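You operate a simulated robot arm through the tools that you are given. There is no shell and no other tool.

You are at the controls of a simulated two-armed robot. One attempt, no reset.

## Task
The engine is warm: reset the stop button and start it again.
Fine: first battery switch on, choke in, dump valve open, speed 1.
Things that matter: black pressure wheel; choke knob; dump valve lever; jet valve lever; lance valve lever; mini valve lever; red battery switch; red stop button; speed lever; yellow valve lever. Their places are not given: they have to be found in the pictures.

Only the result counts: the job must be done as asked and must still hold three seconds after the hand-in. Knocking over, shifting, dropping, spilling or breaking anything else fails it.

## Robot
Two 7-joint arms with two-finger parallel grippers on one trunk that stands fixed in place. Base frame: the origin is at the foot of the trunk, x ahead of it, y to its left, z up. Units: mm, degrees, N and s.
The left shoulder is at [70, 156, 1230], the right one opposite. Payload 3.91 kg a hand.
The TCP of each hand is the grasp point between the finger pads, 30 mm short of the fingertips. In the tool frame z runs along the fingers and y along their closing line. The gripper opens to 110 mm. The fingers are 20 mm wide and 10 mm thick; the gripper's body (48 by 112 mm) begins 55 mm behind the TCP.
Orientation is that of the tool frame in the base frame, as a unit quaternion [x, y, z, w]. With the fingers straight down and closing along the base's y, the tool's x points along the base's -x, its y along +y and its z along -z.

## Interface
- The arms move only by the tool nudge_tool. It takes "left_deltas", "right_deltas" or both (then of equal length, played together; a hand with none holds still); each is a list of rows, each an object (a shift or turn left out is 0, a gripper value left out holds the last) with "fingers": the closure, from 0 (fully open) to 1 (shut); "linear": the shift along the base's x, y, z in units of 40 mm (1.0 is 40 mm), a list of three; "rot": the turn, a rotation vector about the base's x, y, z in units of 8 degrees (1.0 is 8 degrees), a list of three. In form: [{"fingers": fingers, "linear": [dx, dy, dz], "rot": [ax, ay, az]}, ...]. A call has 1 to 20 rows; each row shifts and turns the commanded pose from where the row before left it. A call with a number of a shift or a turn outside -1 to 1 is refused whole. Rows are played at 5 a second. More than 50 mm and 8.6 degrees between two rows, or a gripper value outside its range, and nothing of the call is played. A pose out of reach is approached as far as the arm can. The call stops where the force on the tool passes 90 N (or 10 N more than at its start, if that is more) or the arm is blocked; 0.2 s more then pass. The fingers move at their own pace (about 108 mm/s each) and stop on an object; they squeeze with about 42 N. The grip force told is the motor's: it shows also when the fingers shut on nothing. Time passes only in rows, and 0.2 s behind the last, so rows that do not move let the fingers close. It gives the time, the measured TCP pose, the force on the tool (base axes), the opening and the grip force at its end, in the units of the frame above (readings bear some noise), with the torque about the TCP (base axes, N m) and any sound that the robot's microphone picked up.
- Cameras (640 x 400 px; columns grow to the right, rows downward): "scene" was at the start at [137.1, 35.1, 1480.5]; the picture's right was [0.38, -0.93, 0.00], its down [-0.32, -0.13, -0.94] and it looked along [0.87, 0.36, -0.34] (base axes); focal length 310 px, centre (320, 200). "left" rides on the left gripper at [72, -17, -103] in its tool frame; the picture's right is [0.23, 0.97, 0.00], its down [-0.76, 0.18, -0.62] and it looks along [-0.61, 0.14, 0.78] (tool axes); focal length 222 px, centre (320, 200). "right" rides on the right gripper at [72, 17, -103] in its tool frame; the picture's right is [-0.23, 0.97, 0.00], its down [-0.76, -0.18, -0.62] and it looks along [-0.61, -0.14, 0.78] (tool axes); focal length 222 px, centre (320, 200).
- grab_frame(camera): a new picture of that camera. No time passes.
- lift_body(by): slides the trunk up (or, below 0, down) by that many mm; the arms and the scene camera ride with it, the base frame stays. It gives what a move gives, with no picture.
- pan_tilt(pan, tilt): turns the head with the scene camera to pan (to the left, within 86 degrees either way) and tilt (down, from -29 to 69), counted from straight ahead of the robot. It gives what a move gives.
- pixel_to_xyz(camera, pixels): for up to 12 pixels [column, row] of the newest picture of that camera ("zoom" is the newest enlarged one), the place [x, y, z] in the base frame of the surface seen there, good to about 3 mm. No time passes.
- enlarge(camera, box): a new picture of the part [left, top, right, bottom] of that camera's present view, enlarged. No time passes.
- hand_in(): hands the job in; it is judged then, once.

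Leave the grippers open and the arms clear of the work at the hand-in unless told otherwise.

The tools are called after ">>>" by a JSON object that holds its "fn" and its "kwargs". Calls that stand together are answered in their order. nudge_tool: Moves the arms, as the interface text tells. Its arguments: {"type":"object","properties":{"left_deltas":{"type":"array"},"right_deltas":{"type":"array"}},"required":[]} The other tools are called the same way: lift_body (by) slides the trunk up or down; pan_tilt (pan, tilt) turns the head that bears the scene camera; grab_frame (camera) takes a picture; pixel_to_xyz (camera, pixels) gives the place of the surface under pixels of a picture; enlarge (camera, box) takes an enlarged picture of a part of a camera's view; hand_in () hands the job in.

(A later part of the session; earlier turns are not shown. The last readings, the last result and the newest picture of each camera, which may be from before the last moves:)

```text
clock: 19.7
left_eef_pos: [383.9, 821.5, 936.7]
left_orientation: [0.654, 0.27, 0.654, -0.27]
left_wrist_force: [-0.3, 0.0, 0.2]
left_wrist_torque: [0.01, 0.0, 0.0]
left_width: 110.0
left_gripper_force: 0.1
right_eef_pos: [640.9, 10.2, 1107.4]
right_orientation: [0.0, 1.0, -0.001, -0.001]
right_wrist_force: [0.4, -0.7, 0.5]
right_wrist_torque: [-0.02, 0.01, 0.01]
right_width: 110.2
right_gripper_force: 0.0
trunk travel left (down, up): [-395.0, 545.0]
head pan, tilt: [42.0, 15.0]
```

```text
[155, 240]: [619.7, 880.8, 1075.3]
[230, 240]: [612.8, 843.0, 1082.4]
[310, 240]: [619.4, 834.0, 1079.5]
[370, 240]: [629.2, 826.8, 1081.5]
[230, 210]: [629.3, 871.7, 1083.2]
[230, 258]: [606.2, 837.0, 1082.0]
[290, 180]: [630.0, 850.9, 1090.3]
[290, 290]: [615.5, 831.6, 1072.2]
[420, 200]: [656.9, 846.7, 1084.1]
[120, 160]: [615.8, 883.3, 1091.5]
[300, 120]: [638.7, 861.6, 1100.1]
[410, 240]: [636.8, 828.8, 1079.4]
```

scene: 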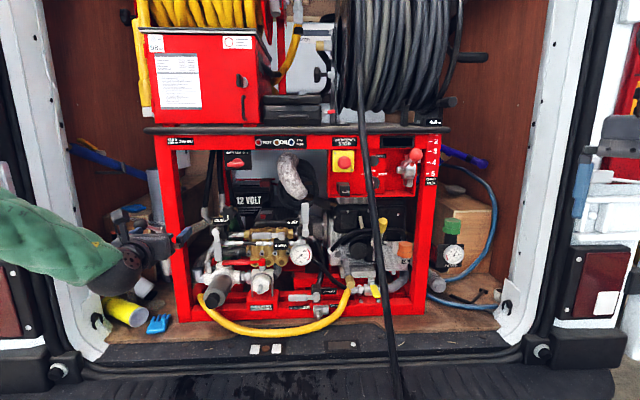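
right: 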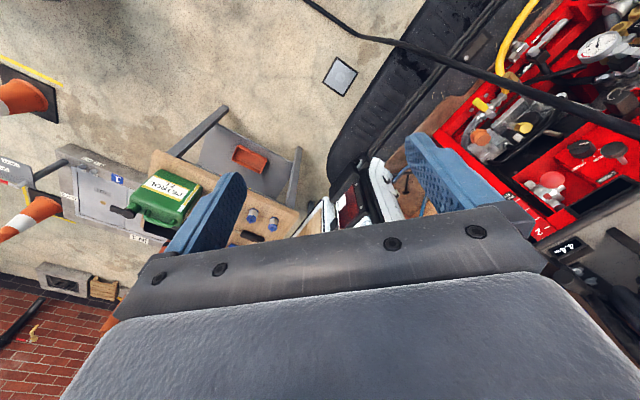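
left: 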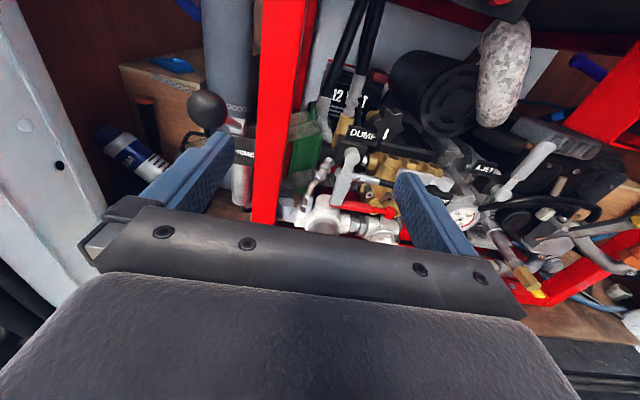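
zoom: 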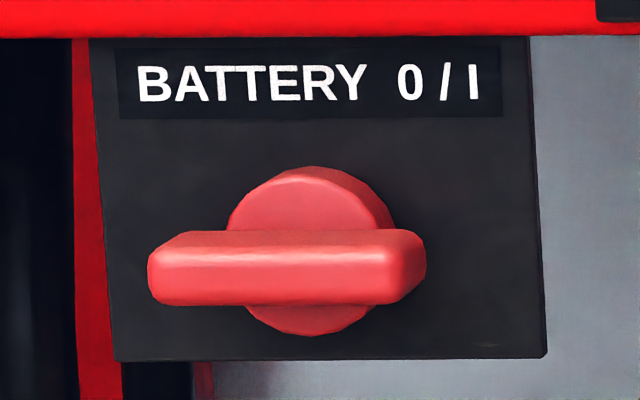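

The battery knob: bar centre at about u=-156 (x≈612,y≈834), z≈1078, bar 13 mm thick, standing out to 40 mm from its plate. I roll back so the closing line is vertical, go in front of it, and part-close the fingers to ~40 mm.

>>> {"fn": "nudge_tool", "kwargs": {"left_deltas": [{"rot": [-0.663, -0.663, 0], "linear": [0.296, -0.156, 0.294]}, {"rot": [-0.663, -0.663, 0], "linear": [0.296, -0.156, 0.294]}, {"rot": [-0.663, -0.663, 0], "linear": [0.296, -0.156, 0.294]}, {"rot": [-0.663, -0.663, 0], "linear": [0.296, -0.156, 0.294]}, {"rot": [-0.663, -0.663, 0], "linear": [0.296, -0.156, 0.294]}, {"rot": [-0.663, -0.663, 0], "linear": [0.296, -0.156, 0.294]}, {"rot": [-0.663, -0.663, 0], "linear": [0.296, -0.156, 0.294]}, {"rot": [-0.663, -0.663, 0], "linear": [0.296, -0.156, 0.294]}, {"rot": [-0.663, -0.663, 0], "linear": [0.296, -0.156, 0.294]}, {"rot": [-0.663, -0.663, 0], "linear": [0.296, -0.156, 0.294]}, {"rot": [-0.663, -0.663, 0], "linear": [0.296, -0.156, 0.294]}, {"rot": [-0.663, -0.663, 0], "linear": [0.296, -0.156, 0.294]}, {"fingers": 0.62}, {"fingers": 0.62}]}}

>>> {"fn": "grab_frame", "kwargs": {"camera": "left"}}

>>> {"fn": "grab_frame", "kwargs": {"camera": "scene"}}

```text
clock: 22.7
left_eef_pos: [527.6, 746.4, 1077.4]
left_orientation: [0.27, 0.653, 0.653, 0.272]
left_wrist_force: [-0.2, 0.3, -0.4]
left_wrist_torque: [0.03, 0.01, 0.01]
left_width: 42.0
left_gripper_force: 0.1
right_eef_pos: [640.6, 11.2, 1108.0]
right_orientation: [0.0, 1.0, 0.0, 0.0]
right_wrist_force: [0.1, -0.5, 0.7]
right_wrist_torque: [-0.02, 0.01, -0.03]
right_width: 110.2
right_gripper_force: 0.0
trunk travel left (down, up): [-395.0, 545.0]
head pan, tilt: [42.0, 15.0]
```

```text
taken
```

left: 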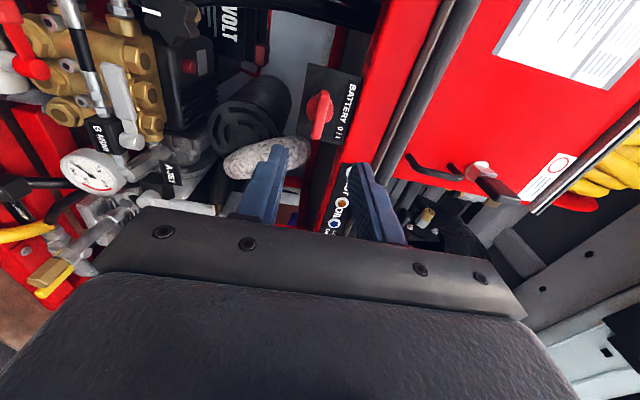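

```text
taken
```

scene: 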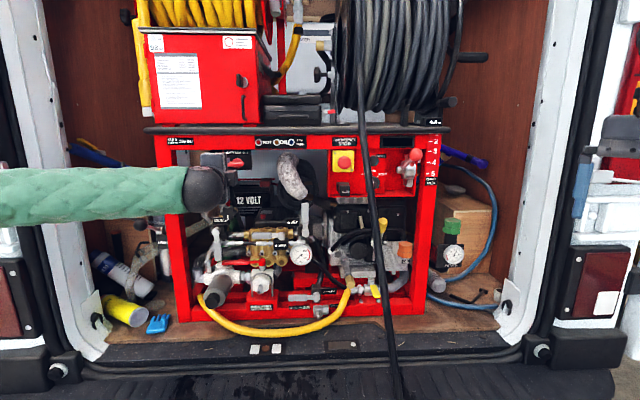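

I check the knob's place with the left camera (knob at about (318,115)).

>>> {"fn": "enlarge", "kwargs": {"camera": "left", "box": [280, 70, 376, 150]}}

>>> {"fn": "pixel_to_xyz", "kwargs": {"camera": "left", "pixels": [[320, 105], [320, 120], [318, 133], [312, 100], [335, 115], [345, 80], [310, 120], [327, 120]]}}

```text
5.00 times, centred on (328, 110) of left
```

zoom: 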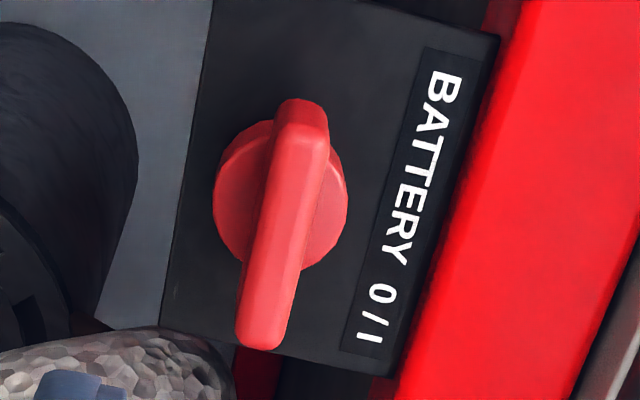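

```text
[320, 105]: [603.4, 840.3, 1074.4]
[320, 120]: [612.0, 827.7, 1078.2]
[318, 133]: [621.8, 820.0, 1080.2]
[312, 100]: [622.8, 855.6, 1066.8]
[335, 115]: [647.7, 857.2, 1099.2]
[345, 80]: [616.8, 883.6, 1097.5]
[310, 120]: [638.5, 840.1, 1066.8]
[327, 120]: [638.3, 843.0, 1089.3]
```

The knob is centred on my approach line (u≈-154, z≈1077). I go straight in 112 mm and close on the bar.

>>> {"fn": "nudge_tool", "kwargs": {"left_deltas": [{"linear": [0.5, 0.5, 0]}, {"linear": [0.5, 0.5, 0]}, {"linear": [0.5, 0.5, 0]}, {"linear": [0.48, 0.48, 0]}, {"fingers": 1.0}, {"fingers": 1.0}, {"fingers": 1.0}]}}

>>> {"fn": "grab_frame", "kwargs": {"camera": "left"}}

```text
clock: 24.3
left_eef_pos: [608.1, 827.1, 1077.3]
left_orientation: [0.269, 0.654, 0.653, 0.27]
left_wrist_force: [10.3, 13.2, 12.9]
left_wrist_torque: [-0.04, 0.13, 0.04]
left_width: 10.7
left_gripper_force: 45.1
right_eef_pos: [640.9, 11.4, 1108.1]
right_orientation: [0.0, 1.0, 0.0, -0.001]
right_wrist_force: [-0.6, 0.3, -0.2]
right_wrist_torque: [0.02, 0.0, 0.0]
right_width: 109.8
right_gripper_force: 0.0
trunk travel left (down, up): [-395.0, 545.0]
head pan, tilt: [42.0, 15.0]
```

```text
taken
```

left: 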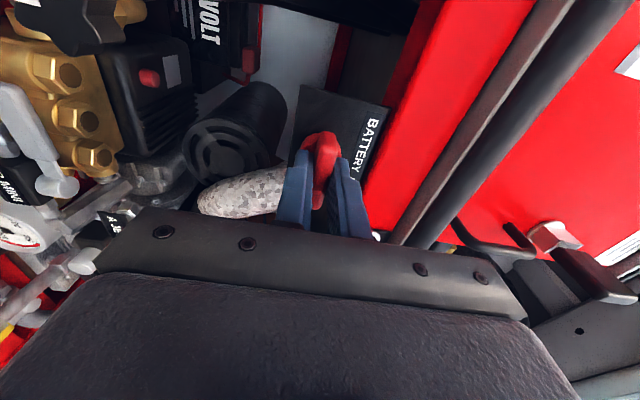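

The bar is gripped (opening 10.7 mm). I now turn a little clockwise (as seen from the front), 12°, and watch the torque.

>>> {"fn": "nudge_tool", "kwargs": {"left_deltas": [{"rot": [0.53, 0.53, 0]}, {"rot": [0.53, 0.53, 0]}]}}

>>> {"fn": "grab_frame", "kwargs": {"camera": "left"}}

```text
clock: 24.9
left_eef_pos: [609.9, 826.3, 1077.6]
left_orientation: [0.337, 0.622, 0.678, 0.2]
left_wrist_force: [18.4, 17.2, 13.9]
left_wrist_torque: [0.28, -0.26, 0.99]
left_width: 10.9
left_gripper_force: 45.6
right_eef_pos: [640.1, 11.4, 1107.7]
right_orientation: [0.0, 1.0, 0.0, 0.0]
right_wrist_force: [0.0, 0.9, 0.0]
right_wrist_torque: [0.0, 0.0, -0.04]
right_width: 110.1
right_gripper_force: 0.0
trunk travel left (down, up): [-395.0, 545.0]
head pan, tilt: [42.0, 15.0]
```

```text
taken
```

left: 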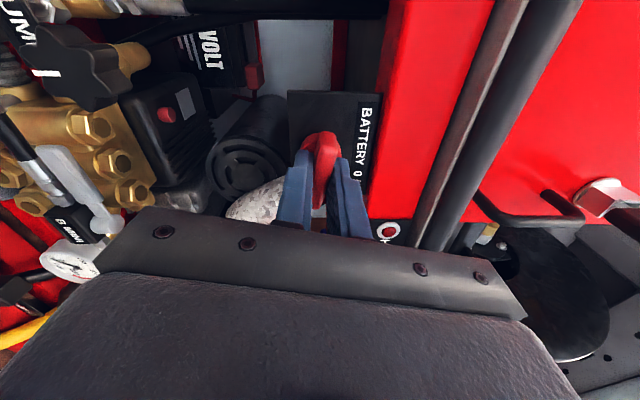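

It turns easily (hardly any torque about the knob axis). I continue another 36°.

>>> {"fn": "nudge_tool", "kwargs": {"left_deltas": [{"rot": [0.53, 0.53, 0]}, {"rot": [0.53, 0.53, 0]}, {"rot": [0.53, 0.53, 0]}, {"rot": [0.53, 0.53, 0]}, {"rot": [0.53, 0.53, 0]}, {"rot": [0.53, 0.53, 0]}]}}

>>> {"fn": "grab_frame", "kwargs": {"camera": "left"}}

```text
clock: 26.3
left_eef_pos: [609.7, 825.8, 1076.0]
left_orientation: [0.514, 0.486, 0.706, -0.019]
left_wrist_force: [27.7, 10.5, 13.0]
left_wrist_torque: [-0.12, 0.14, -0.03]
left_width: 10.7
left_gripper_force: 45.1
right_eef_pos: [642.4, 11.6, 1107.9]
right_orientation: [0.001, 1.0, 0.0, -0.002]
right_wrist_force: [-0.1, -1.2, -0.1]
right_wrist_torque: [-0.04, 0.02, 0.0]
right_width: 109.8
right_gripper_force: 0.1
trunk travel left (down, up): [-395.0, 545.0]
head pan, tilt: [42.0, 15.0]
```

```text
taken
```

left: 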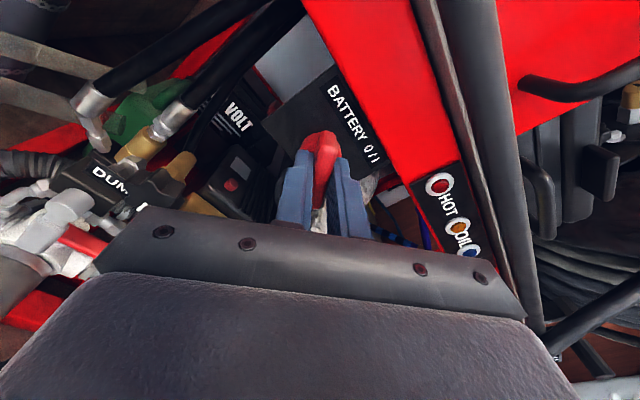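

It turned 48° freely. I continue the remaining 42° and watch for the stop.

>>> {"fn": "nudge_tool", "kwargs": {"left_deltas": [{"rot": [0.53, 0.53, 0]}, {"rot": [0.53, 0.53, 0]}, {"rot": [0.53, 0.53, 0]}, {"rot": [0.53, 0.53, 0]}, {"rot": [0.53, 0.53, 0]}, {"rot": [0.53, 0.53, 0]}, {"rot": [0.53, 0.53, 0]}]}}

>>> {"fn": "grab_frame", "kwargs": {"camera": "left"}}

```text
clock: 27.9
left_eef_pos: [608.1, 826.0, 1077.2]
left_orientation: [0.654, 0.27, 0.653, -0.271]
left_wrist_force: [28.4, 11.3, 15.6]
left_wrist_torque: [0.14, -0.18, 0.03]
left_width: 10.9
left_gripper_force: 44.9
right_eef_pos: [641.8, 10.4, 1106.7]
right_orientation: [0.0, 1.0, 0.0, 0.0]
right_wrist_force: [-0.3, -0.8, 0.4]
right_wrist_torque: [-0.04, 0.02, 0.0]
right_width: 110.0
right_gripper_force: 0.0
trunk travel left (down, up): [-395.0, 545.0]
head pan, tilt: [42.0, 15.0]
```

```text
taken
```

left: 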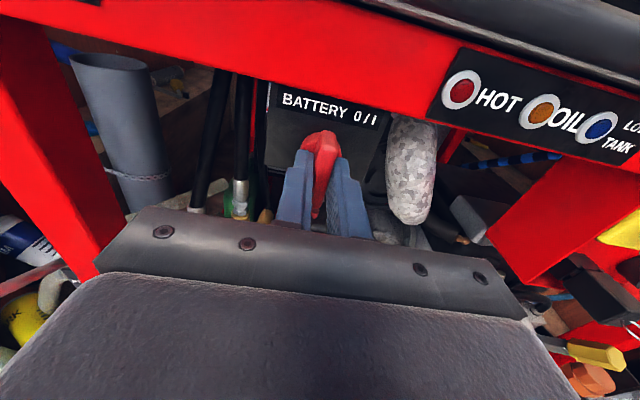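

The bar is upright now after 90°. I test 6° more to feel whether the stop is reached.

>>> {"fn": "nudge_tool", "kwargs": {"left_deltas": [{"rot": [0.35, 0.35, 0]}, {"rot": [0.2, 0.2, 0]}]}}

>>> {"fn": "enlarge", "kwargs": {"camera": "left", "box": [260, 80, 400, 240]}}

```text
clock: 28.5
left_eef_pos: [608.6, 827.3, 1076.2]
left_orientation: [0.668, 0.235, 0.637, -0.305]
left_wrist_force: [25.2, 8.7, 9.9]
left_wrist_torque: [-0.74, -0.78, -0.07]
left_width: 12.5
left_gripper_force: 44.9
right_eef_pos: [642.8, 12.2, 1107.4]
right_orientation: [0.002, 1.0, 0.0, 0.0]
right_wrist_force: [0.3, -0.6, -0.1]
right_wrist_torque: [-0.01, 0.0, 0.0]
right_width: 109.8
right_gripper_force: 0.1
trunk travel left (down, up): [-395.0, 545.0]
head pan, tilt: [42.0, 15.0]
```

```text
2.50 times, centred on (330, 160) of left
```

zoom: 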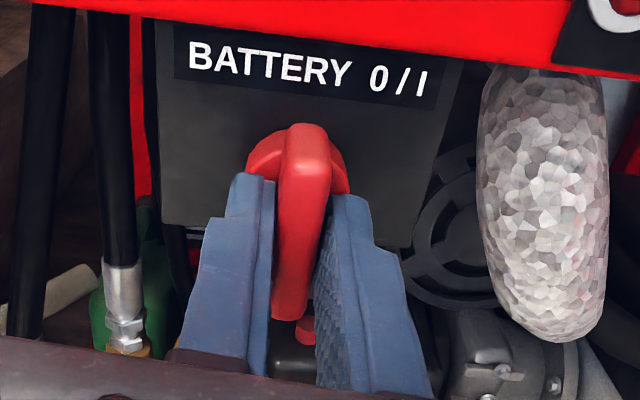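

The torque (~1.1 N·m) shows the stop: the battery knob has gone its 90° to "I". I turn back the 4.4° overshoot, open to ~40 mm and withdraw straight back.

>>> {"fn": "nudge_tool", "kwargs": {"left_deltas": [{"rot": [-0.5, -0.5, 0]}, {"fingers": 0.62}, {"fingers": 0.62}, {"linear": [-0.5, -0.5, 0]}, {"linear": [-0.5, -0.5, 0]}, {"linear": [-0.5, -0.5, 0]}, {"linear": [-0.5, -0.5, 0]}, {"linear": [-0.5, -0.5, 0]}]}}

>>> {"fn": "grab_frame", "kwargs": {"camera": "left"}}

>>> {"fn": "grab_frame", "kwargs": {"camera": "scene"}}

```text
clock: 30.3
left_eef_pos: [503.9, 726.8, 1078.8]
left_orientation: [0.655, 0.267, 0.652, -0.273]
left_wrist_force: [-0.2, -1.3, 0.6]
left_wrist_torque: [0.0, 0.0, -0.02]
left_width: 41.9
left_gripper_force: 0.0
right_eef_pos: [639.8, 10.1, 1109.5]
right_orientation: [0.001, 1.0, -0.001, 0.0]
right_wrist_force: [-0.3, -0.6, 1.4]
right_wrist_torque: [0.01, 0.01, 0.03]
right_width: 109.8
right_gripper_force: 0.1
trunk travel left (down, up): [-395.0, 545.0]
head pan, tilt: [42.0, 15.0]
```

```text
taken
```

left: 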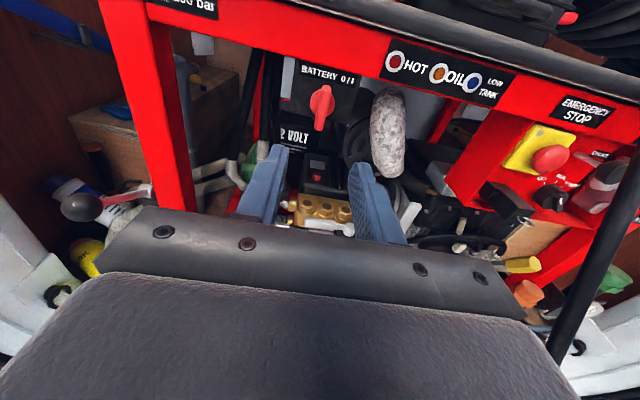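

```text
taken
```

scene: 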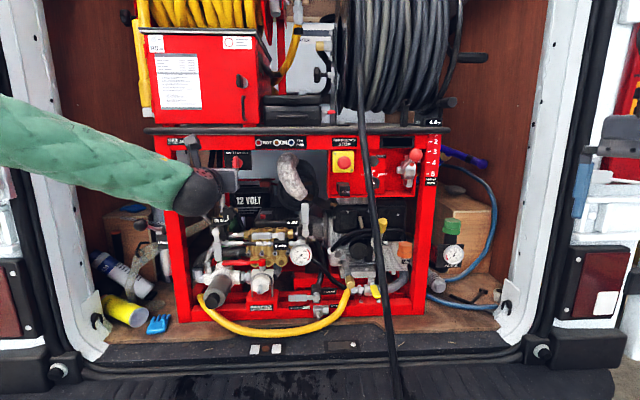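

The battery knob now stands upright (320,105 in the left picture). Next the choke. The hanging hose is close by, so I measure its edges exactly, plus the choke, start knob, ball and counter edge.

>>> {"fn": "enlarge", "kwargs": {"camera": "scene", "box": [352, 128, 416, 168]}}

>>> {"fn": "pixel_to_xyz", "kwargs": {"camera": "zoom", "pixels": [[130, 100], [85, 100], [148, 200], [108, 200], [170, 300], [130, 300], [200, 160], [238, 160], [270, 160], [225, 120], [225, 210], [300, 120]]}}

>>> {"fn": "enlarge", "kwargs": {"camera": "scene", "box": [352, 164, 416, 204]}}

>>> {"fn": "pixel_to_xyz", "kwargs": {"camera": "zoom", "pixels": [[150, 30], [190, 30], [180, 160], [218, 160], [200, 300], [240, 300], [270, 80], [235, 90], [260, 120], [290, 60], [240, 30], [310, 110]]}}

```text
10.00 times, centred on (384, 148) of scene
```

zoom: 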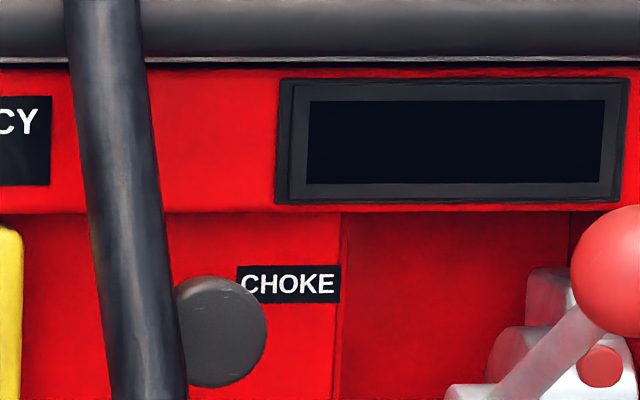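

```text
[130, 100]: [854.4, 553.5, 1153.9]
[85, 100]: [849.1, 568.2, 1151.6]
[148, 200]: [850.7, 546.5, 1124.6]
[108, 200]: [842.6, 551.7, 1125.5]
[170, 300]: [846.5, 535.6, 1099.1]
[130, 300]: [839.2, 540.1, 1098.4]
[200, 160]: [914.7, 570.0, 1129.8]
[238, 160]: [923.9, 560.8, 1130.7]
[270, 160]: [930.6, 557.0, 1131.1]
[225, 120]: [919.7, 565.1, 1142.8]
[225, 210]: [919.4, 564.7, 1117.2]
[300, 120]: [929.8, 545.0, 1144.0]
```

```text
10.00 times, centred on (384, 184) of scene
```

zoom: 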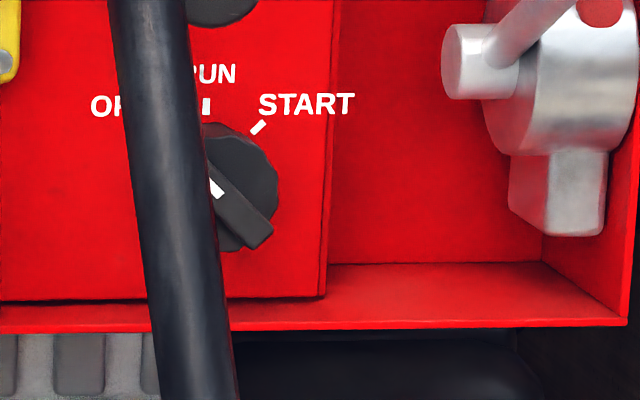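

```text
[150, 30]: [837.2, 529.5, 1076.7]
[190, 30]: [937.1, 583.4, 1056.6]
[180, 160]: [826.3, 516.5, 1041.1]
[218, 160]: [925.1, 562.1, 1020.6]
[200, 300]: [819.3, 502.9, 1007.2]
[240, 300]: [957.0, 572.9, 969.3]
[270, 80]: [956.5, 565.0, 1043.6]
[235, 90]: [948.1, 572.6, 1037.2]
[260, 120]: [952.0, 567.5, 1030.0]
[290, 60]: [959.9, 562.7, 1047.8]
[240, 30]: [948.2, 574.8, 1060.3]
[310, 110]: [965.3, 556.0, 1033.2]
```

Hose edges: right edge u≈225 at z≈1099, ≈229 at z≈1041, and it leans outward going down. Choke knob centre u≈240, z≈1083, radius ≈17, face at n≈-1012. I'll push it with closed fingers, hand yawed 15° so its body stays right of the hose. First roll back (closing line vertical), yaw and close fingers here.

>>> {"fn": "nudge_tool", "kwargs": {"left_deltas": [{"rot": [-0.663, -0.663, 0], "fingers": 1.0}, {"rot": [-0.663, -0.663, 0]}, {"rot": [-0.663, -0.663, 0]}, {"rot": [-0.663, -0.663, 0]}, {"rot": [-0.663, -0.663, 0]}, {"rot": [-0.663, -0.663, 0]}, {"rot": [-0.663, -0.663, 0]}, {"rot": [-0.663, -0.663, 0]}, {"rot": [-0.663, -0.663, 0]}, {"rot": [-0.663, -0.663, 0]}, {"rot": [-0.663, -0.663, 0]}, {"rot": [-0.663, -0.663, 0]}, {"rot": [0, 0, 0.9375]}, {"rot": [0, 0, 0.9375]}]}}

```text
clock: 33.3
left_eef_pos: [505.5, 728.0, 1076.3]
left_orientation: [0.185, 0.683, 0.684, 0.178]
left_wrist_force: [0.9, -0.5, 0.2]
left_wrist_torque: [0.02, -0.04, -0.02]
left_width: 0.0
left_gripper_force: 37.8
right_eef_pos: [639.8, 12.3, 1108.3]
right_orientation: [0.001, 1.0, 0.0, 0.0]
right_wrist_force: [-0.4, 0.3, 0.3]
right_wrist_torque: [-0.01, 0.0, 0.0]
right_width: 109.9
right_gripper_force: 0.1
trunk travel left (down, up): [-395.0, 545.0]
head pan, tilt: [42.0, 15.0]
```

Before crossing over, I move the right hand out of the way (back and to the right), then bring the left hand across in front of the panel, well outside the hose.

>>> {"fn": "nudge_tool", "kwargs": {"right_deltas": [{"linear": [-0.5, -0.8, 0]}, {"linear": [-0.5, -0.8, 0]}, {"linear": [-0.5, -0.8, 0]}, {"linear": [-0.5, -0.8, 0]}, {"linear": [-0.5, -0.8, 0]}]}}

>>> {"fn": "nudge_tool", "kwargs": {"left_deltas": [{"linear": [0.599, -0.708, 0.015]}, {"linear": [0.599, -0.708, 0.015]}, {"linear": [0.599, -0.708, 0.015]}, {"linear": [0.599, -0.708, 0.015]}, {"linear": [0.599, -0.708, 0.015]}, {"linear": [0.599, -0.708, 0.015]}, {"linear": [0.599, -0.708, 0.015]}, {"linear": [0.599, -0.708, 0.015]}, {"linear": [0.599, -0.708, 0.015]}, {"linear": [0.599, -0.708, 0.015]}, {"linear": [0.599, -0.708, 0.015]}, {"linear": [0.599, -0.708, 0.015]}]}}

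>>> {"fn": "grab_frame", "kwargs": {"camera": "left"}}

>>> {"fn": "grab_frame", "kwargs": {"camera": "scene"}}

```text
clock: 34.5
left_eef_pos: [505.4, 726.6, 1078.4]
left_orientation: [0.185, 0.681, 0.685, 0.179]
left_wrist_force: [0.9, 0.3, 0.3]
left_wrist_torque: [-0.01, 0.03, 0.0]
left_width: 0.0
left_gripper_force: 37.4
right_eef_pos: [538.2, -148.3, 1106.5]
right_orientation: [0.001, 1.0, 0.001, 0.0]
right_wrist_force: [0.3, -0.4, 0.0]
right_wrist_torque: [0.03, 0.0, 0.0]
right_width: 110.0
right_gripper_force: 0.1
trunk travel left (down, up): [-395.0, 545.0]
head pan, tilt: [42.0, 15.0]
```

```text
clock: 37.1
left_eef_pos: [793.5, 390.5, 1083.5]
left_orientation: [0.185, 0.682, 0.684, 0.179]
left_wrist_force: [0.8, 0.0, 1.0]
left_wrist_torque: [-0.01, 0.0, -0.01]
left_width: 0.1
left_gripper_force: 37.6
right_eef_pos: [539.8, -147.6, 1106.5]
right_orientation: [0.001, 1.0, -0.001, -0.001]
right_wrist_force: [0.6, 0.3, 0.0]
right_wrist_torque: [0.05, 0.02, 0.01]
right_width: 110.2
right_gripper_force: 0.0
trunk travel left (down, up): [-395.0, 545.0]
head pan, tilt: [42.0, 15.0]
```

```text
taken
```

left: 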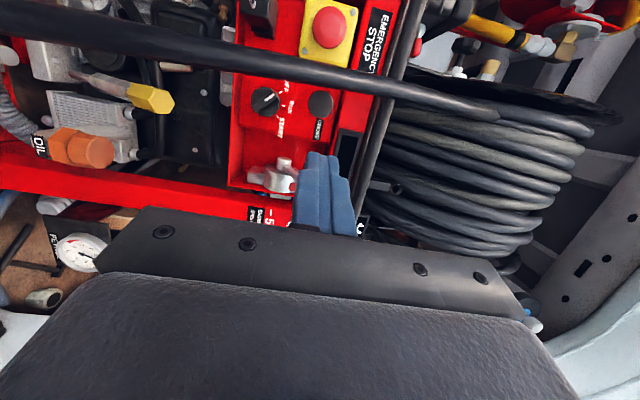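

```text
taken
```

scene: 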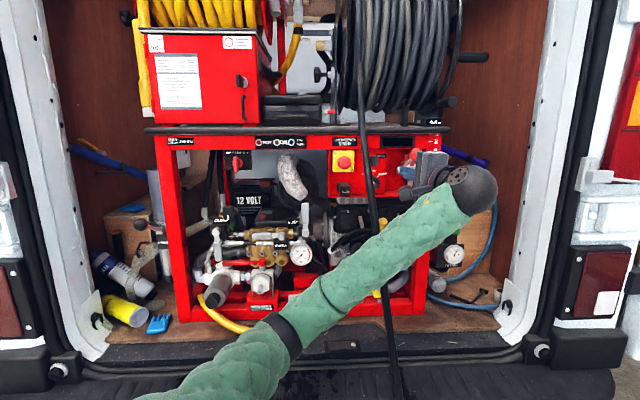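

From here the left camera sees choke at (320,103), start knob at (265,100), and the hose. I measure them from this side, where the hose does not hide them.

>>> {"fn": "enlarge", "kwargs": {"camera": "left", "box": [232, 60, 360, 200]}}

>>> {"fn": "pixel_to_xyz", "kwargs": {"camera": "left", "pixels": [[320, 103], [320, 94], [320, 112], [311, 103], [329, 103], [266, 101], [258, 101], [274, 101], [266, 92], [266, 110], [281, 107], [300, 100]]}}

>>> {"fn": "pixel_to_xyz", "kwargs": {"camera": "left", "pixels": [[300, 68], [300, 78], [270, 66], [340, 82], [276, 180], [284, 162], [258, 178], [300, 180], [330, 28], [380, 85], [395, 100], [240, 120]]}}

```text
2.86 times, centred on (296, 130) of left
```

zoom: 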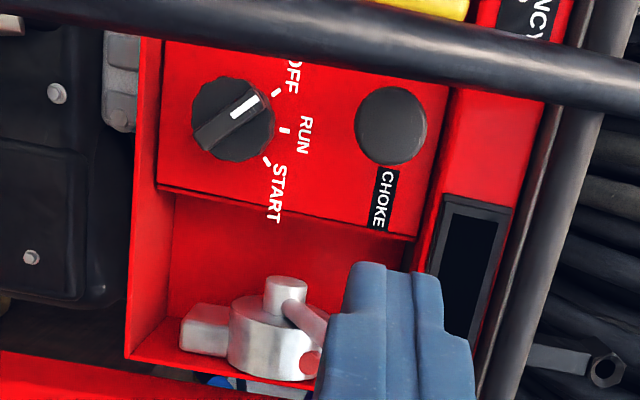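

```text
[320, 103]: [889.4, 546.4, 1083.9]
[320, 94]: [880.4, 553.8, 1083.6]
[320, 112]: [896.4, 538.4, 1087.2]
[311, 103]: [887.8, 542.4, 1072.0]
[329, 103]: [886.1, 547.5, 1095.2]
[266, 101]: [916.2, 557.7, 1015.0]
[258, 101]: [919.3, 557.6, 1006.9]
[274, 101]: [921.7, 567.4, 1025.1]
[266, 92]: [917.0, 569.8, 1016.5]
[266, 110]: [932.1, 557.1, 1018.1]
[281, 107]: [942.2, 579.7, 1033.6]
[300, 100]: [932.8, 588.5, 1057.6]
```

```text
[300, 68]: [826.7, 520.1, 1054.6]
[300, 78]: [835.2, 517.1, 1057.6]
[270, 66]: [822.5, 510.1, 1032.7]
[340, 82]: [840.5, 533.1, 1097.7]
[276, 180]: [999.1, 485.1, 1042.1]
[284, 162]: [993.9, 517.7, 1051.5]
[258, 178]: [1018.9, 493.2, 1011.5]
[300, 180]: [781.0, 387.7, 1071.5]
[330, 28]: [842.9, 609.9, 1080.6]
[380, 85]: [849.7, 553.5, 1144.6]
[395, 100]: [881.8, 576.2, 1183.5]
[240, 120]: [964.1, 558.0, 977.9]
```

Choke centre: u≈242, z≈1084, face n≈-1015; its path is free from this side. Start knob centre u≈254, z≈1015, pointer at OFF (about 45° left), ridge 11 mm high. I bring the closed fingertips to 15 mm in front of the choke knob.

>>> {"fn": "nudge_tool", "kwargs": {"left_deltas": [{"linear": [0.452, 0.735, 0]}, {"linear": [0.452, 0.735, 0]}, {"linear": [0.452, 0.735, 0]}, {"linear": [0.452, 0.735, 0]}]}}

>>> {"fn": "grab_frame", "kwargs": {"camera": "left"}}

>>> {"fn": "grab_frame", "kwargs": {"camera": "scene"}}

```text
clock: 38.1
left_eef_pos: [868.4, 507.2, 1080.5]
left_orientation: [0.187, 0.682, 0.684, 0.18]
left_wrist_force: [0.1, 0.4, -0.2]
left_wrist_torque: [-0.01, 0.01, 0.01]
left_width: 0.0
left_gripper_force: 37.5
right_eef_pos: [540.5, -148.9, 1106.8]
right_orientation: [0.001, 1.0, 0.0, 0.0]
right_wrist_force: [0.3, 0.2, -0.4]
right_wrist_torque: [-0.01, -0.04, -0.02]
right_width: 110.0
right_gripper_force: 0.0
trunk travel left (down, up): [-395.0, 545.0]
head pan, tilt: [42.0, 15.0]
```

```text
taken
```

left: 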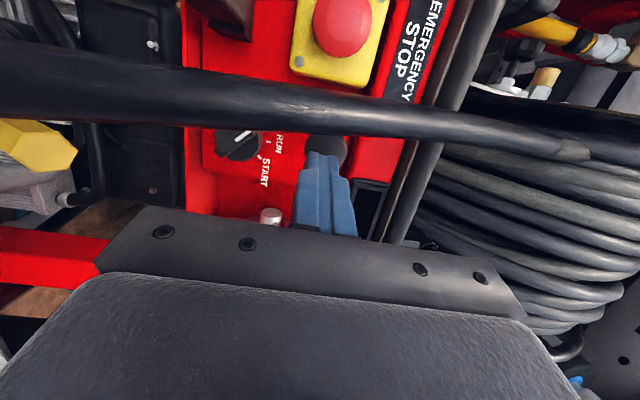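

```text
taken
```

scene: 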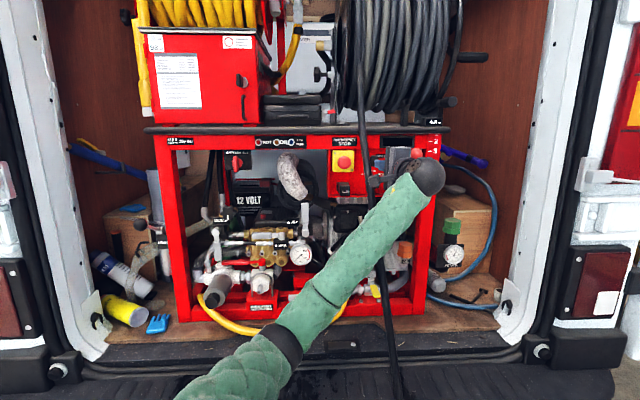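

The fingertips are in front of the choke knob (tip u≈248, z≈1081). Nothing touches. I push straight in 40 mm in small steps and read the force.

>>> {"fn": "nudge_tool", "kwargs": {"left_deltas": [{"linear": [0.0884, 0.0884, 0]}, {"linear": [0.0884, 0.0884, 0]}, {"linear": [0.0884, 0.0884, 0]}, {"linear": [0.0884, 0.0884, 0]}, {"linear": [0.0884, 0.0884, 0]}, {"linear": [0.0884, 0.0884, 0]}, {"linear": [0.0884, 0.0884, 0]}, {"linear": [0.0884, 0.0884, 0]}]}}

>>> {"fn": "grab_frame", "kwargs": {"camera": "left"}}

```text
clock: 39.9
left_eef_pos: [893.7, 532.9, 1083.8]
left_orientation: [0.186, 0.683, 0.684, 0.18]
left_wrist_force: [-0.4, -0.1, 0.3]
left_wrist_torque: [0.0, 0.06, -0.02]
left_width: 0.0
left_gripper_force: 37.1
right_eef_pos: [538.7, -147.9, 1105.1]
right_orientation: [0.0, 1.0, 0.0, 0.0]
right_wrist_force: [0.4, -0.5, -0.7]
right_wrist_torque: [-0.04, 0.01, 0.03]
right_width: 109.9
right_gripper_force: 0.1
trunk travel left (down, up): [-395.0, 545.0]
head pan, tilt: [42.0, 15.0]
```

```text
taken
```

left: 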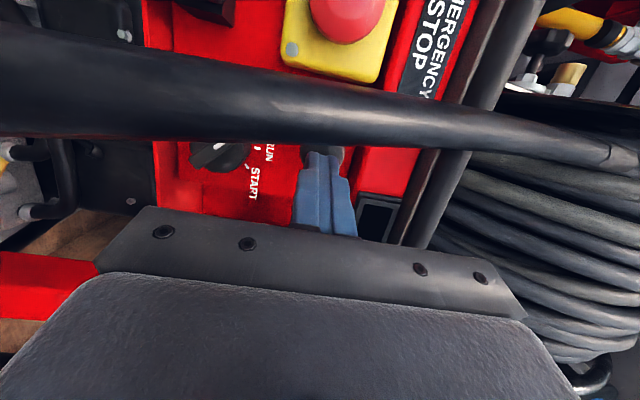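

The tip is at n≈-1038, i.e. past the knob's earlier face, with no resistance, so the knob slides in. I continue 20 mm in 2.5 mm steps until I feel the stop.

>>> {"fn": "nudge_tool", "kwargs": {"left_deltas": [{"linear": [0.0442, 0.0442, 0]}, {"linear": [0.0442, 0.0442, 0]}, {"linear": [0.0442, 0.0442, 0]}, {"linear": [0.0442, 0.0442, 0]}, {"linear": [0.0442, 0.0442, 0]}]}}

>>> {"fn": "enlarge", "kwargs": {"camera": "left", "box": [240, 80, 400, 240]}}

```text
clock: 40.9
left_eef_pos: [897.8, 530.5, 1087.6]
left_orientation: [0.187, 0.681, 0.684, 0.182]
left_wrist_force: [-35.1, -37.6, -5.2]
left_wrist_torque: [-0.05, 0.42, -0.01]
left_width: 0.1
left_gripper_force: 37.5
right_eef_pos: [537.9, -149.6, 1107.9]
right_orientation: [0.0, 1.0, 0.002, 0.0]
right_wrist_force: [-0.1, -0.6, 0.9]
right_wrist_torque: [0.0, -0.05, -0.03]
right_width: 110.1
right_gripper_force: 0.0
trunk travel left (down, up): [-395.0, 545.0]
head pan, tilt: [42.0, 15.0]
stopped in row 4 (left hand): the force on the tool passed its limit at 98 N (the readings are from after the stop); the commanded pose is now the measured one
```

```text
2.50 times, centred on (320, 160) of left
```

zoom: 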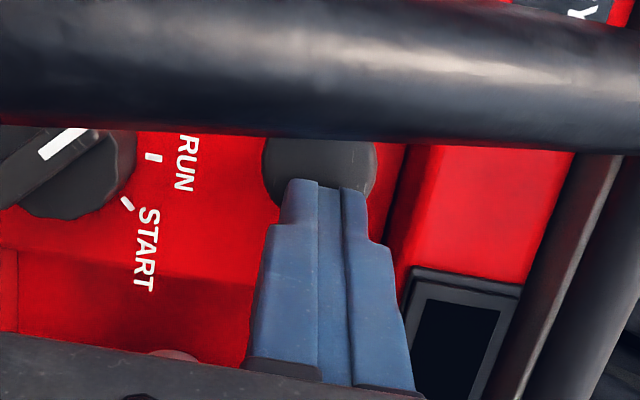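

The choke knob is at its stop (travel ~24 mm). I withdraw the hand along its own axis.

>>> {"fn": "nudge_tool", "kwargs": {"left_deltas": [{"linear": [-0.2, -0.3, -0.1]}, {"linear": [-0.4, -0.69, 0]}, {"linear": [-0.4, -0.69, 0]}, {"linear": [-0.4, -0.69, 0]}, {"linear": [-0.4, -0.69, 0]}]}}

>>> {"fn": "enlarge", "kwargs": {"camera": "left", "box": [220, 50, 380, 210]}}

>>> {"fn": "grab_frame", "kwargs": {"camera": "left"}}

>>> {"fn": "pixel_to_xyz", "kwargs": {"camera": "left", "pixels": [[320, 110], [325, 105]]}}

```text
clock: 42.1
left_eef_pos: [828.1, 414.7, 1080.4]
left_orientation: [0.187, 0.682, 0.684, 0.18]
left_wrist_force: [-0.9, -0.1, -0.3]
left_wrist_torque: [0.0, -0.03, 0.0]
left_width: 0.0
left_gripper_force: 37.9
right_eef_pos: [540.4, -147.9, 1107.6]
right_orientation: [0.0, 1.0, 0.0, 0.0]
right_wrist_force: [0.4, 0.3, -0.9]
right_wrist_torque: [0.01, 0.0, -0.01]
right_width: 110.0
right_gripper_force: 0.0
trunk travel left (down, up): [-395.0, 545.0]
head pan, tilt: [42.0, 15.0]
```

```text
2.50 times, centred on (300, 130) of left
```

zoom: 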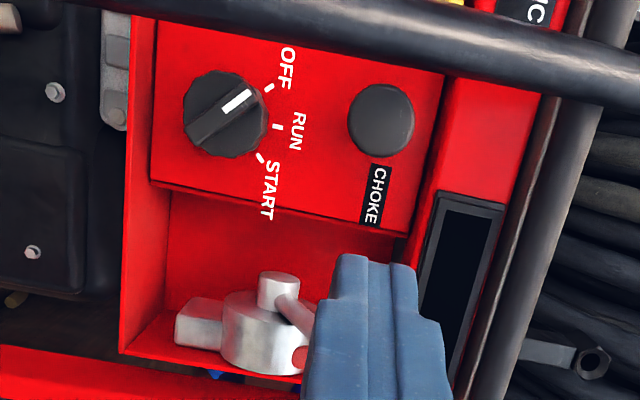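

```text
taken
```

left: 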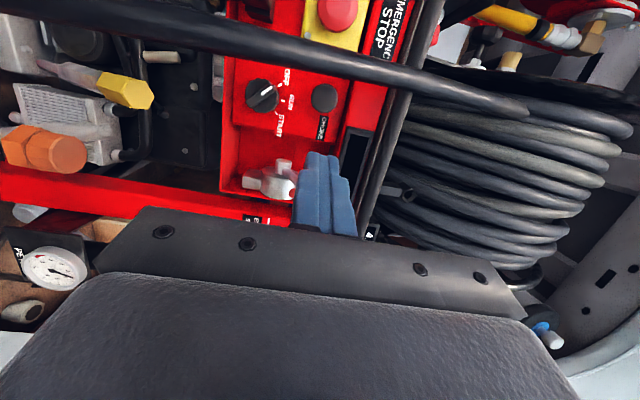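

```text
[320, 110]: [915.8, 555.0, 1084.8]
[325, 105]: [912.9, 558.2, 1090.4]
```

The choke knob stays in (its face is now at n≈-1040). Next the dump valve. I take the left hand back across in front, turn the yaw back, then roll (camera on top) while lowering toward the dump lever, all outside the frame.

>>> {"fn": "nudge_tool", "kwargs": {"left_deltas": [{"linear": [-0.6, -0.6, 0]}, {"linear": [-0.6, -0.6, 0]}, {"linear": [-0.6, 0.7, 0]}, {"linear": [-0.6, 0.7, 0]}, {"linear": [-0.6, 0.7, 0]}, {"linear": [-0.6, 0.7, 0]}, {"linear": [-0.6, 0.7, 0]}, {"linear": [-0.6, 0.7, 0]}, {"linear": [-0.6, 0.7, 0]}, {"linear": [-0.6, 0.7, 0]}, {"linear": [-0.6, 0.7, 0], "rot": [0, 0, -0.9375]}, {"linear": [-0.6, 0.7, 0], "rot": [0, 0, -0.9375]}, {"linear": [-0.6, 0.7, 0]}]}}

>>> {"fn": "grab_frame", "kwargs": {"camera": "scene"}}

```text
clock: 44.9
left_eef_pos: [517.0, 670.9, 1082.1]
left_orientation: [0.275, 0.651, 0.654, 0.269]
left_wrist_force: [0.2, 0.8, 0.0]
left_wrist_torque: [0.01, -0.02, -0.02]
left_width: 0.0
left_gripper_force: 38.0
right_eef_pos: [540.3, -147.3, 1106.5]
right_orientation: [0.001, 1.0, 0.0, 0.0]
right_wrist_force: [-0.4, -0.3, -0.4]
right_wrist_torque: [0.0, -0.04, 0.01]
right_width: 110.1
right_gripper_force: 0.0
trunk travel left (down, up): [-395.0, 545.0]
head pan, tilt: [42.0, 15.0]
```

```text
taken
```

scene: 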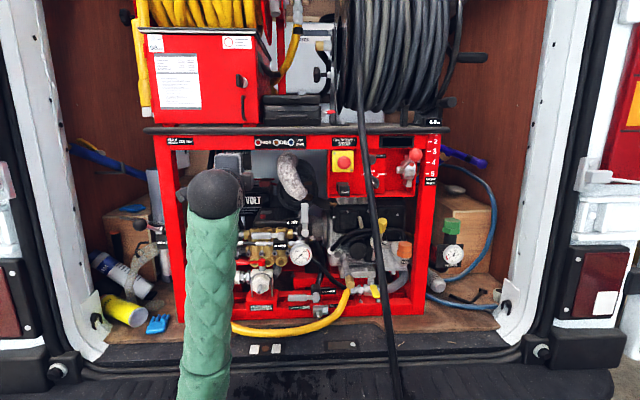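

Now I roll 90° (camera on top) while lowering to the dump lever's height, fingertips staying at n≈-930, outside everything.

>>> {"fn": "nudge_tool", "kwargs": {"left_deltas": [{"rot": [0.663, 0.663, 0], "linear": [-0.158, 0.335, -0.606]}, {"rot": [0.663, 0.663, 0], "linear": [-0.158, 0.335, -0.606]}, {"rot": [0.663, 0.663, 0], "linear": [-0.158, 0.335, -0.606]}, {"rot": [0.663, 0.663, 0], "linear": [-0.158, 0.335, -0.606]}, {"rot": [0.663, 0.663, 0], "linear": [-0.158, 0.335, -0.606]}, {"rot": [0.663, 0.663, 0], "linear": [-0.158, 0.335, -0.606]}, {"rot": [0.663, 0.663, 0], "linear": [-0.158, 0.335, -0.606]}, {"rot": [0.663, 0.663, 0], "linear": [-0.158, 0.335, -0.606]}, {"rot": [0.663, 0.663, 0], "linear": [-0.158, 0.335, -0.606]}, {"rot": [0.663, 0.663, 0], "linear": [-0.158, 0.335, -0.606]}, {"rot": [0.663, 0.663, 0], "linear": [-0.158, 0.335, -0.606]}, {"rot": [0.663, 0.663, 0], "linear": [-0.158, 0.335, -0.606]}]}}

>>> {"fn": "grab_frame", "kwargs": {"camera": "left"}}

>>> {"fn": "grab_frame", "kwargs": {"camera": "scene"}}

```text
clock: 47.5
left_eef_pos: [441.7, 835.3, 789.1]
left_orientation: [0.655, 0.269, 0.651, -0.274]
left_wrist_force: [0.2, -0.2, 0.1]
left_wrist_torque: [-0.03, 0.02, -0.04]
left_width: 0.0
left_gripper_force: 37.7
right_eef_pos: [540.1, -148.4, 1107.3]
right_orientation: [0.0, 1.0, 0.0, 0.001]
right_wrist_force: [-0.1, 0.4, 0.0]
right_wrist_torque: [-0.01, -0.01, -0.02]
right_width: 110.1
right_gripper_force: 0.0
trunk travel left (down, up): [-395.0, 545.0]
head pan, tilt: [42.0, 15.0]
```

```text
taken
```

left: 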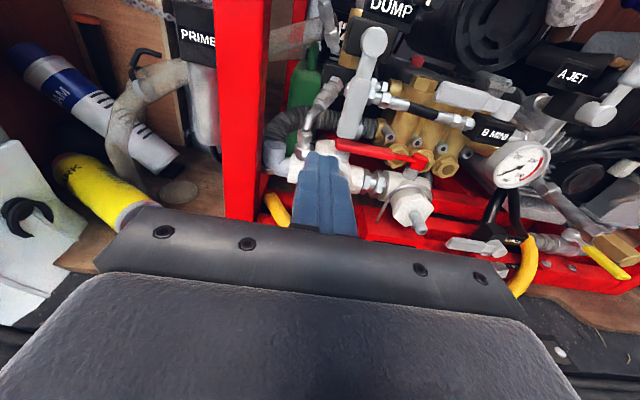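

```text
taken
```

scene: 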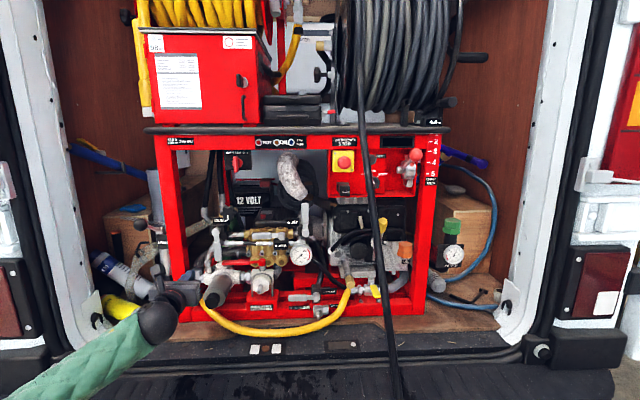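

I now see the dump lever close: hub at (374,40), handle from (365,70) to (348,135). I measure it and the things around it.

>>> {"fn": "enlarge", "kwargs": {"camera": "left", "box": [260, 0, 460, 200]}}

>>> {"fn": "pixel_to_xyz", "kwargs": {"camera": "left", "pixels": [[374, 40], [365, 75], [356, 100], [350, 130], [343, 110], [362, 110], [390, 153], [420, 160], [395, 100], [320, 110], [262, 100], [310, 150]]}}

```text
2.00 times, centred on (360, 100) of left
```

zoom: 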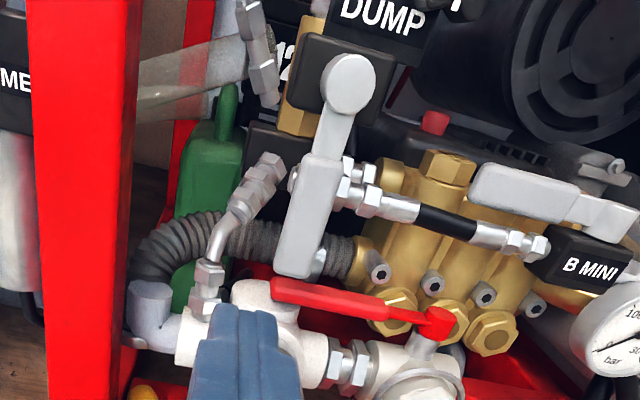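

```text
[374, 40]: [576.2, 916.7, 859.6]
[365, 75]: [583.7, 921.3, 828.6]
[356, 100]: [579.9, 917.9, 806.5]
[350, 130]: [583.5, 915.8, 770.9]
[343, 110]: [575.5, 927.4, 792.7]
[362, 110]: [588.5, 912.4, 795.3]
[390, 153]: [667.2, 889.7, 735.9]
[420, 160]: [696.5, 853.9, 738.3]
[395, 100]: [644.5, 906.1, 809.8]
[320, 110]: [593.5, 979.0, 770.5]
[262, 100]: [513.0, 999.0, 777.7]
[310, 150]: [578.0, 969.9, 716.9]
```

Lever: centre u≈-239, 20 mm wide, front n≈-1059, from z≈858 (hub) to 766. I go in with the closed fingers just left of the handle (u≈-278, z≈789) to tip depth n≈-1072.

>>> {"fn": "nudge_tool", "kwargs": {"left_deltas": [{"linear": [0.6, 0.6, 0.03]}, {"linear": [0.6, 0.6, 0.03]}, {"linear": [0.6, 0.6, 0]}, {"linear": [0.6, 0.6, 0]}]}}

>>> {"fn": "grab_frame", "kwargs": {"camera": "left"}}

```text
clock: 48.5
left_eef_pos: [536.2, 932.1, 792.2]
left_orientation: [0.655, 0.269, 0.651, -0.273]
left_wrist_force: [-0.1, 0.9, 0.3]
left_wrist_torque: [0.02, -0.03, -0.01]
left_width: 0.0
left_gripper_force: 37.4
right_eef_pos: [540.0, -145.8, 1106.2]
right_orientation: [0.0, 1.0, 0.0, 0.0]
right_wrist_force: [1.1, 0.8, 0.1]
right_wrist_torque: [0.0, 0.02, 0.01]
right_width: 110.1
right_gripper_force: 0.1
trunk travel left (down, up): [-395.0, 545.0]
head pan, tilt: [42.0, 15.0]
```

```text
taken
```

left: 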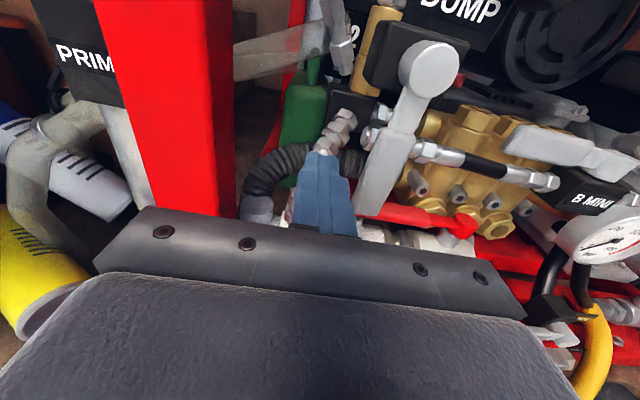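

The fingertips are level with the handle, about 20 mm left of it. I move right in 5 mm steps, 28 mm in all, and read the force.

>>> {"fn": "nudge_tool", "kwargs": {"left_deltas": [{"linear": [0.0884, -0.0884, 0]}, {"linear": [0.0884, -0.0884, 0]}, {"linear": [0.0884, -0.0884, 0]}, {"linear": [0.0884, -0.0884, 0]}, {"linear": [0.05, -0.05, 0]}, {"linear": [0.05, -0.05, 0]}, {"linear": [0.05, -0.05, 0]}]}}

>>> {"fn": "grab_frame", "kwargs": {"camera": "left"}}

```text
clock: 50.1
left_eef_pos: [550.6, 917.2, 791.3]
left_orientation: [0.653, 0.273, 0.651, -0.275]
left_wrist_force: [-63.0, 43.3, 12.1]
left_wrist_torque: [-0.28, -0.81, 1.48]
left_width: 0.4
left_gripper_force: 37.4
right_eef_pos: [536.1, -145.1, 1109.0]
right_orientation: [0.0, 1.0, -0.001, 0.002]
right_wrist_force: [-0.1, 0.2, -0.2]
right_wrist_torque: [-0.01, -0.04, -0.02]
right_width: 110.2
right_gripper_force: 0.0
trunk travel left (down, up): [-395.0, 545.0]
head pan, tilt: [42.0, 15.0]
```

```text
taken
```

left: 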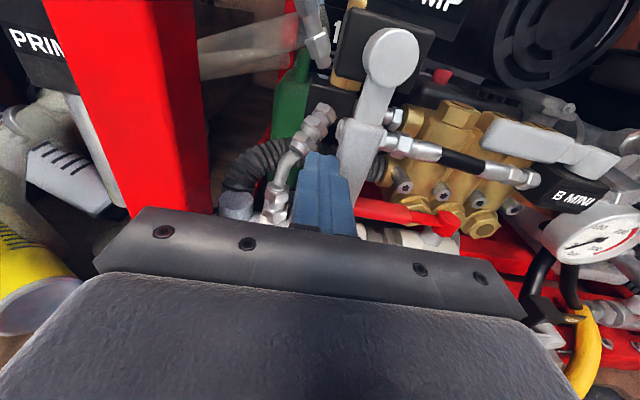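

It pushed back with ~76 N and the lever did not move: down is its stop on this side, so it can only swing left (towards the level position). I back off and enlarge the valve body from here to see its pipes.

>>> {"fn": "nudge_tool", "kwargs": {"left_deltas": [{"linear": [-0.2, 0.2, 0]}, {"linear": [-0.2, 0.2, 0]}]}}

>>> {"fn": "enlarge", "kwargs": {"camera": "left", "box": [290, 0, 450, 160]}}

>>> {"fn": "enlarge", "kwargs": {"camera": "scene", "box": [196, 190, 260, 280]}}

```text
clock: 50.7
left_eef_pos: [541.6, 924.5, 792.0]
left_orientation: [0.656, 0.267, 0.652, -0.271]
left_wrist_force: [-0.7, 0.4, -1.4]
left_wrist_torque: [-0.01, 0.01, -0.03]
left_width: 0.0
left_gripper_force: 37.9
right_eef_pos: [540.6, -147.3, 1106.7]
right_orientation: [0.0, 1.0, -0.001, 0.0]
right_wrist_force: [-0.4, 0.7, 0.6]
right_wrist_torque: [-0.02, -0.01, -0.03]
right_width: 109.9
right_gripper_force: 0.1
trunk travel left (down, up): [-395.0, 545.0]
head pan, tilt: [42.0, 15.0]
```

```text
2.50 times, centred on (370, 80) of left
```

zoom: 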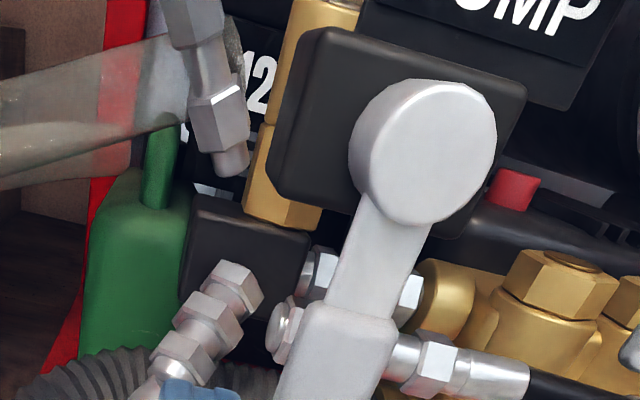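

```text
4.44 times, centred on (228, 235) of scene
```

zoom: 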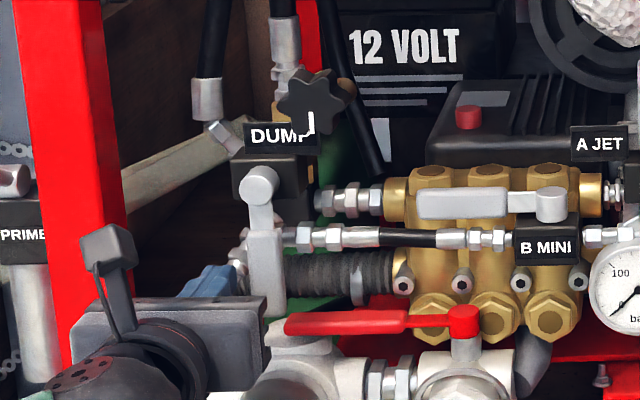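

I want to be sure which way the dump line runs. I read places of the nuts, blocks and column around the dump, jet and mini valves.

>>> {"fn": "pixel_to_xyz", "kwargs": {"camera": "zoom", "pixels": [[350, 198], [300, 170], [265, 165], [315, 175], [300, 235], [240, 185], [283, 60], [410, 190], [470, 238], [610, 185], [625, 120], [610, 235]]}}

>>> {"fn": "grab_frame", "kwargs": {"camera": "left"}}

>>> {"fn": "pixel_to_xyz", "kwargs": {"camera": "left", "pixels": [[345, 60], [350, 30], [358, 15], [330, 105], [352, 75], [375, 108], [310, 120], [330, 40], [395, 60], [385, 20], [400, 145], [375, 20]]}}

>>> {"fn": "enlarge", "kwargs": {"camera": "left", "box": [300, 0, 400, 130]}}

```text
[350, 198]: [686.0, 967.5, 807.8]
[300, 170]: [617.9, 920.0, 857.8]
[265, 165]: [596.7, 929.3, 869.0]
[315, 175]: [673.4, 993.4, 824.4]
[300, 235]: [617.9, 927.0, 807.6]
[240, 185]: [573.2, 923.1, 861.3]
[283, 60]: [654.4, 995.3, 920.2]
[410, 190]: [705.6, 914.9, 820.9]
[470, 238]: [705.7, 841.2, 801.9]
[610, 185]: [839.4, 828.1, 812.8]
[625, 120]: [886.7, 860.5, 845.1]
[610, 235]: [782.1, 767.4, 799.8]
```

```text
taken
```

left: 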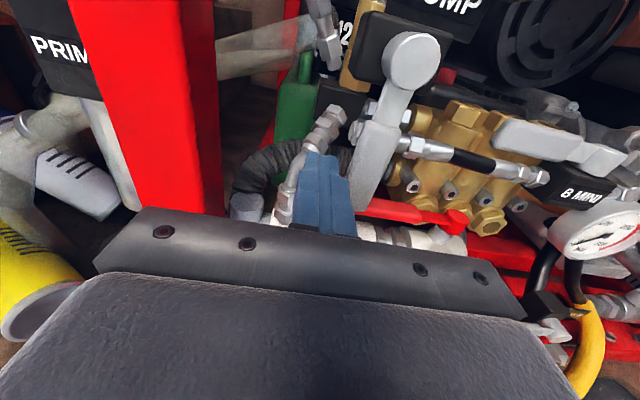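

```text
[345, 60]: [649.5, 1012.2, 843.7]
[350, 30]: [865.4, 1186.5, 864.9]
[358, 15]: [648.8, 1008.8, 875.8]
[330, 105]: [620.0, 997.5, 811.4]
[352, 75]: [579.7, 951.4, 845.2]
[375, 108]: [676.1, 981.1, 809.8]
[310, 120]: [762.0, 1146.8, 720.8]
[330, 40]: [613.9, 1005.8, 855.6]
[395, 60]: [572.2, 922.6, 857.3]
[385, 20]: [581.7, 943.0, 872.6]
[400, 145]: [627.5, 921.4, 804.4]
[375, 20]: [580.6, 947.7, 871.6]
```

```text
3.08 times, centred on (350, 65) of left
```

zoom: 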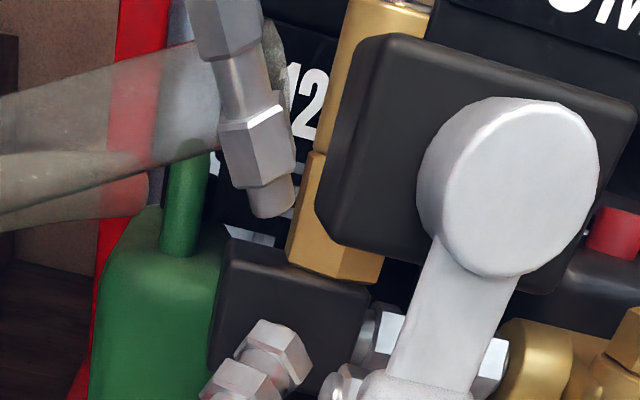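

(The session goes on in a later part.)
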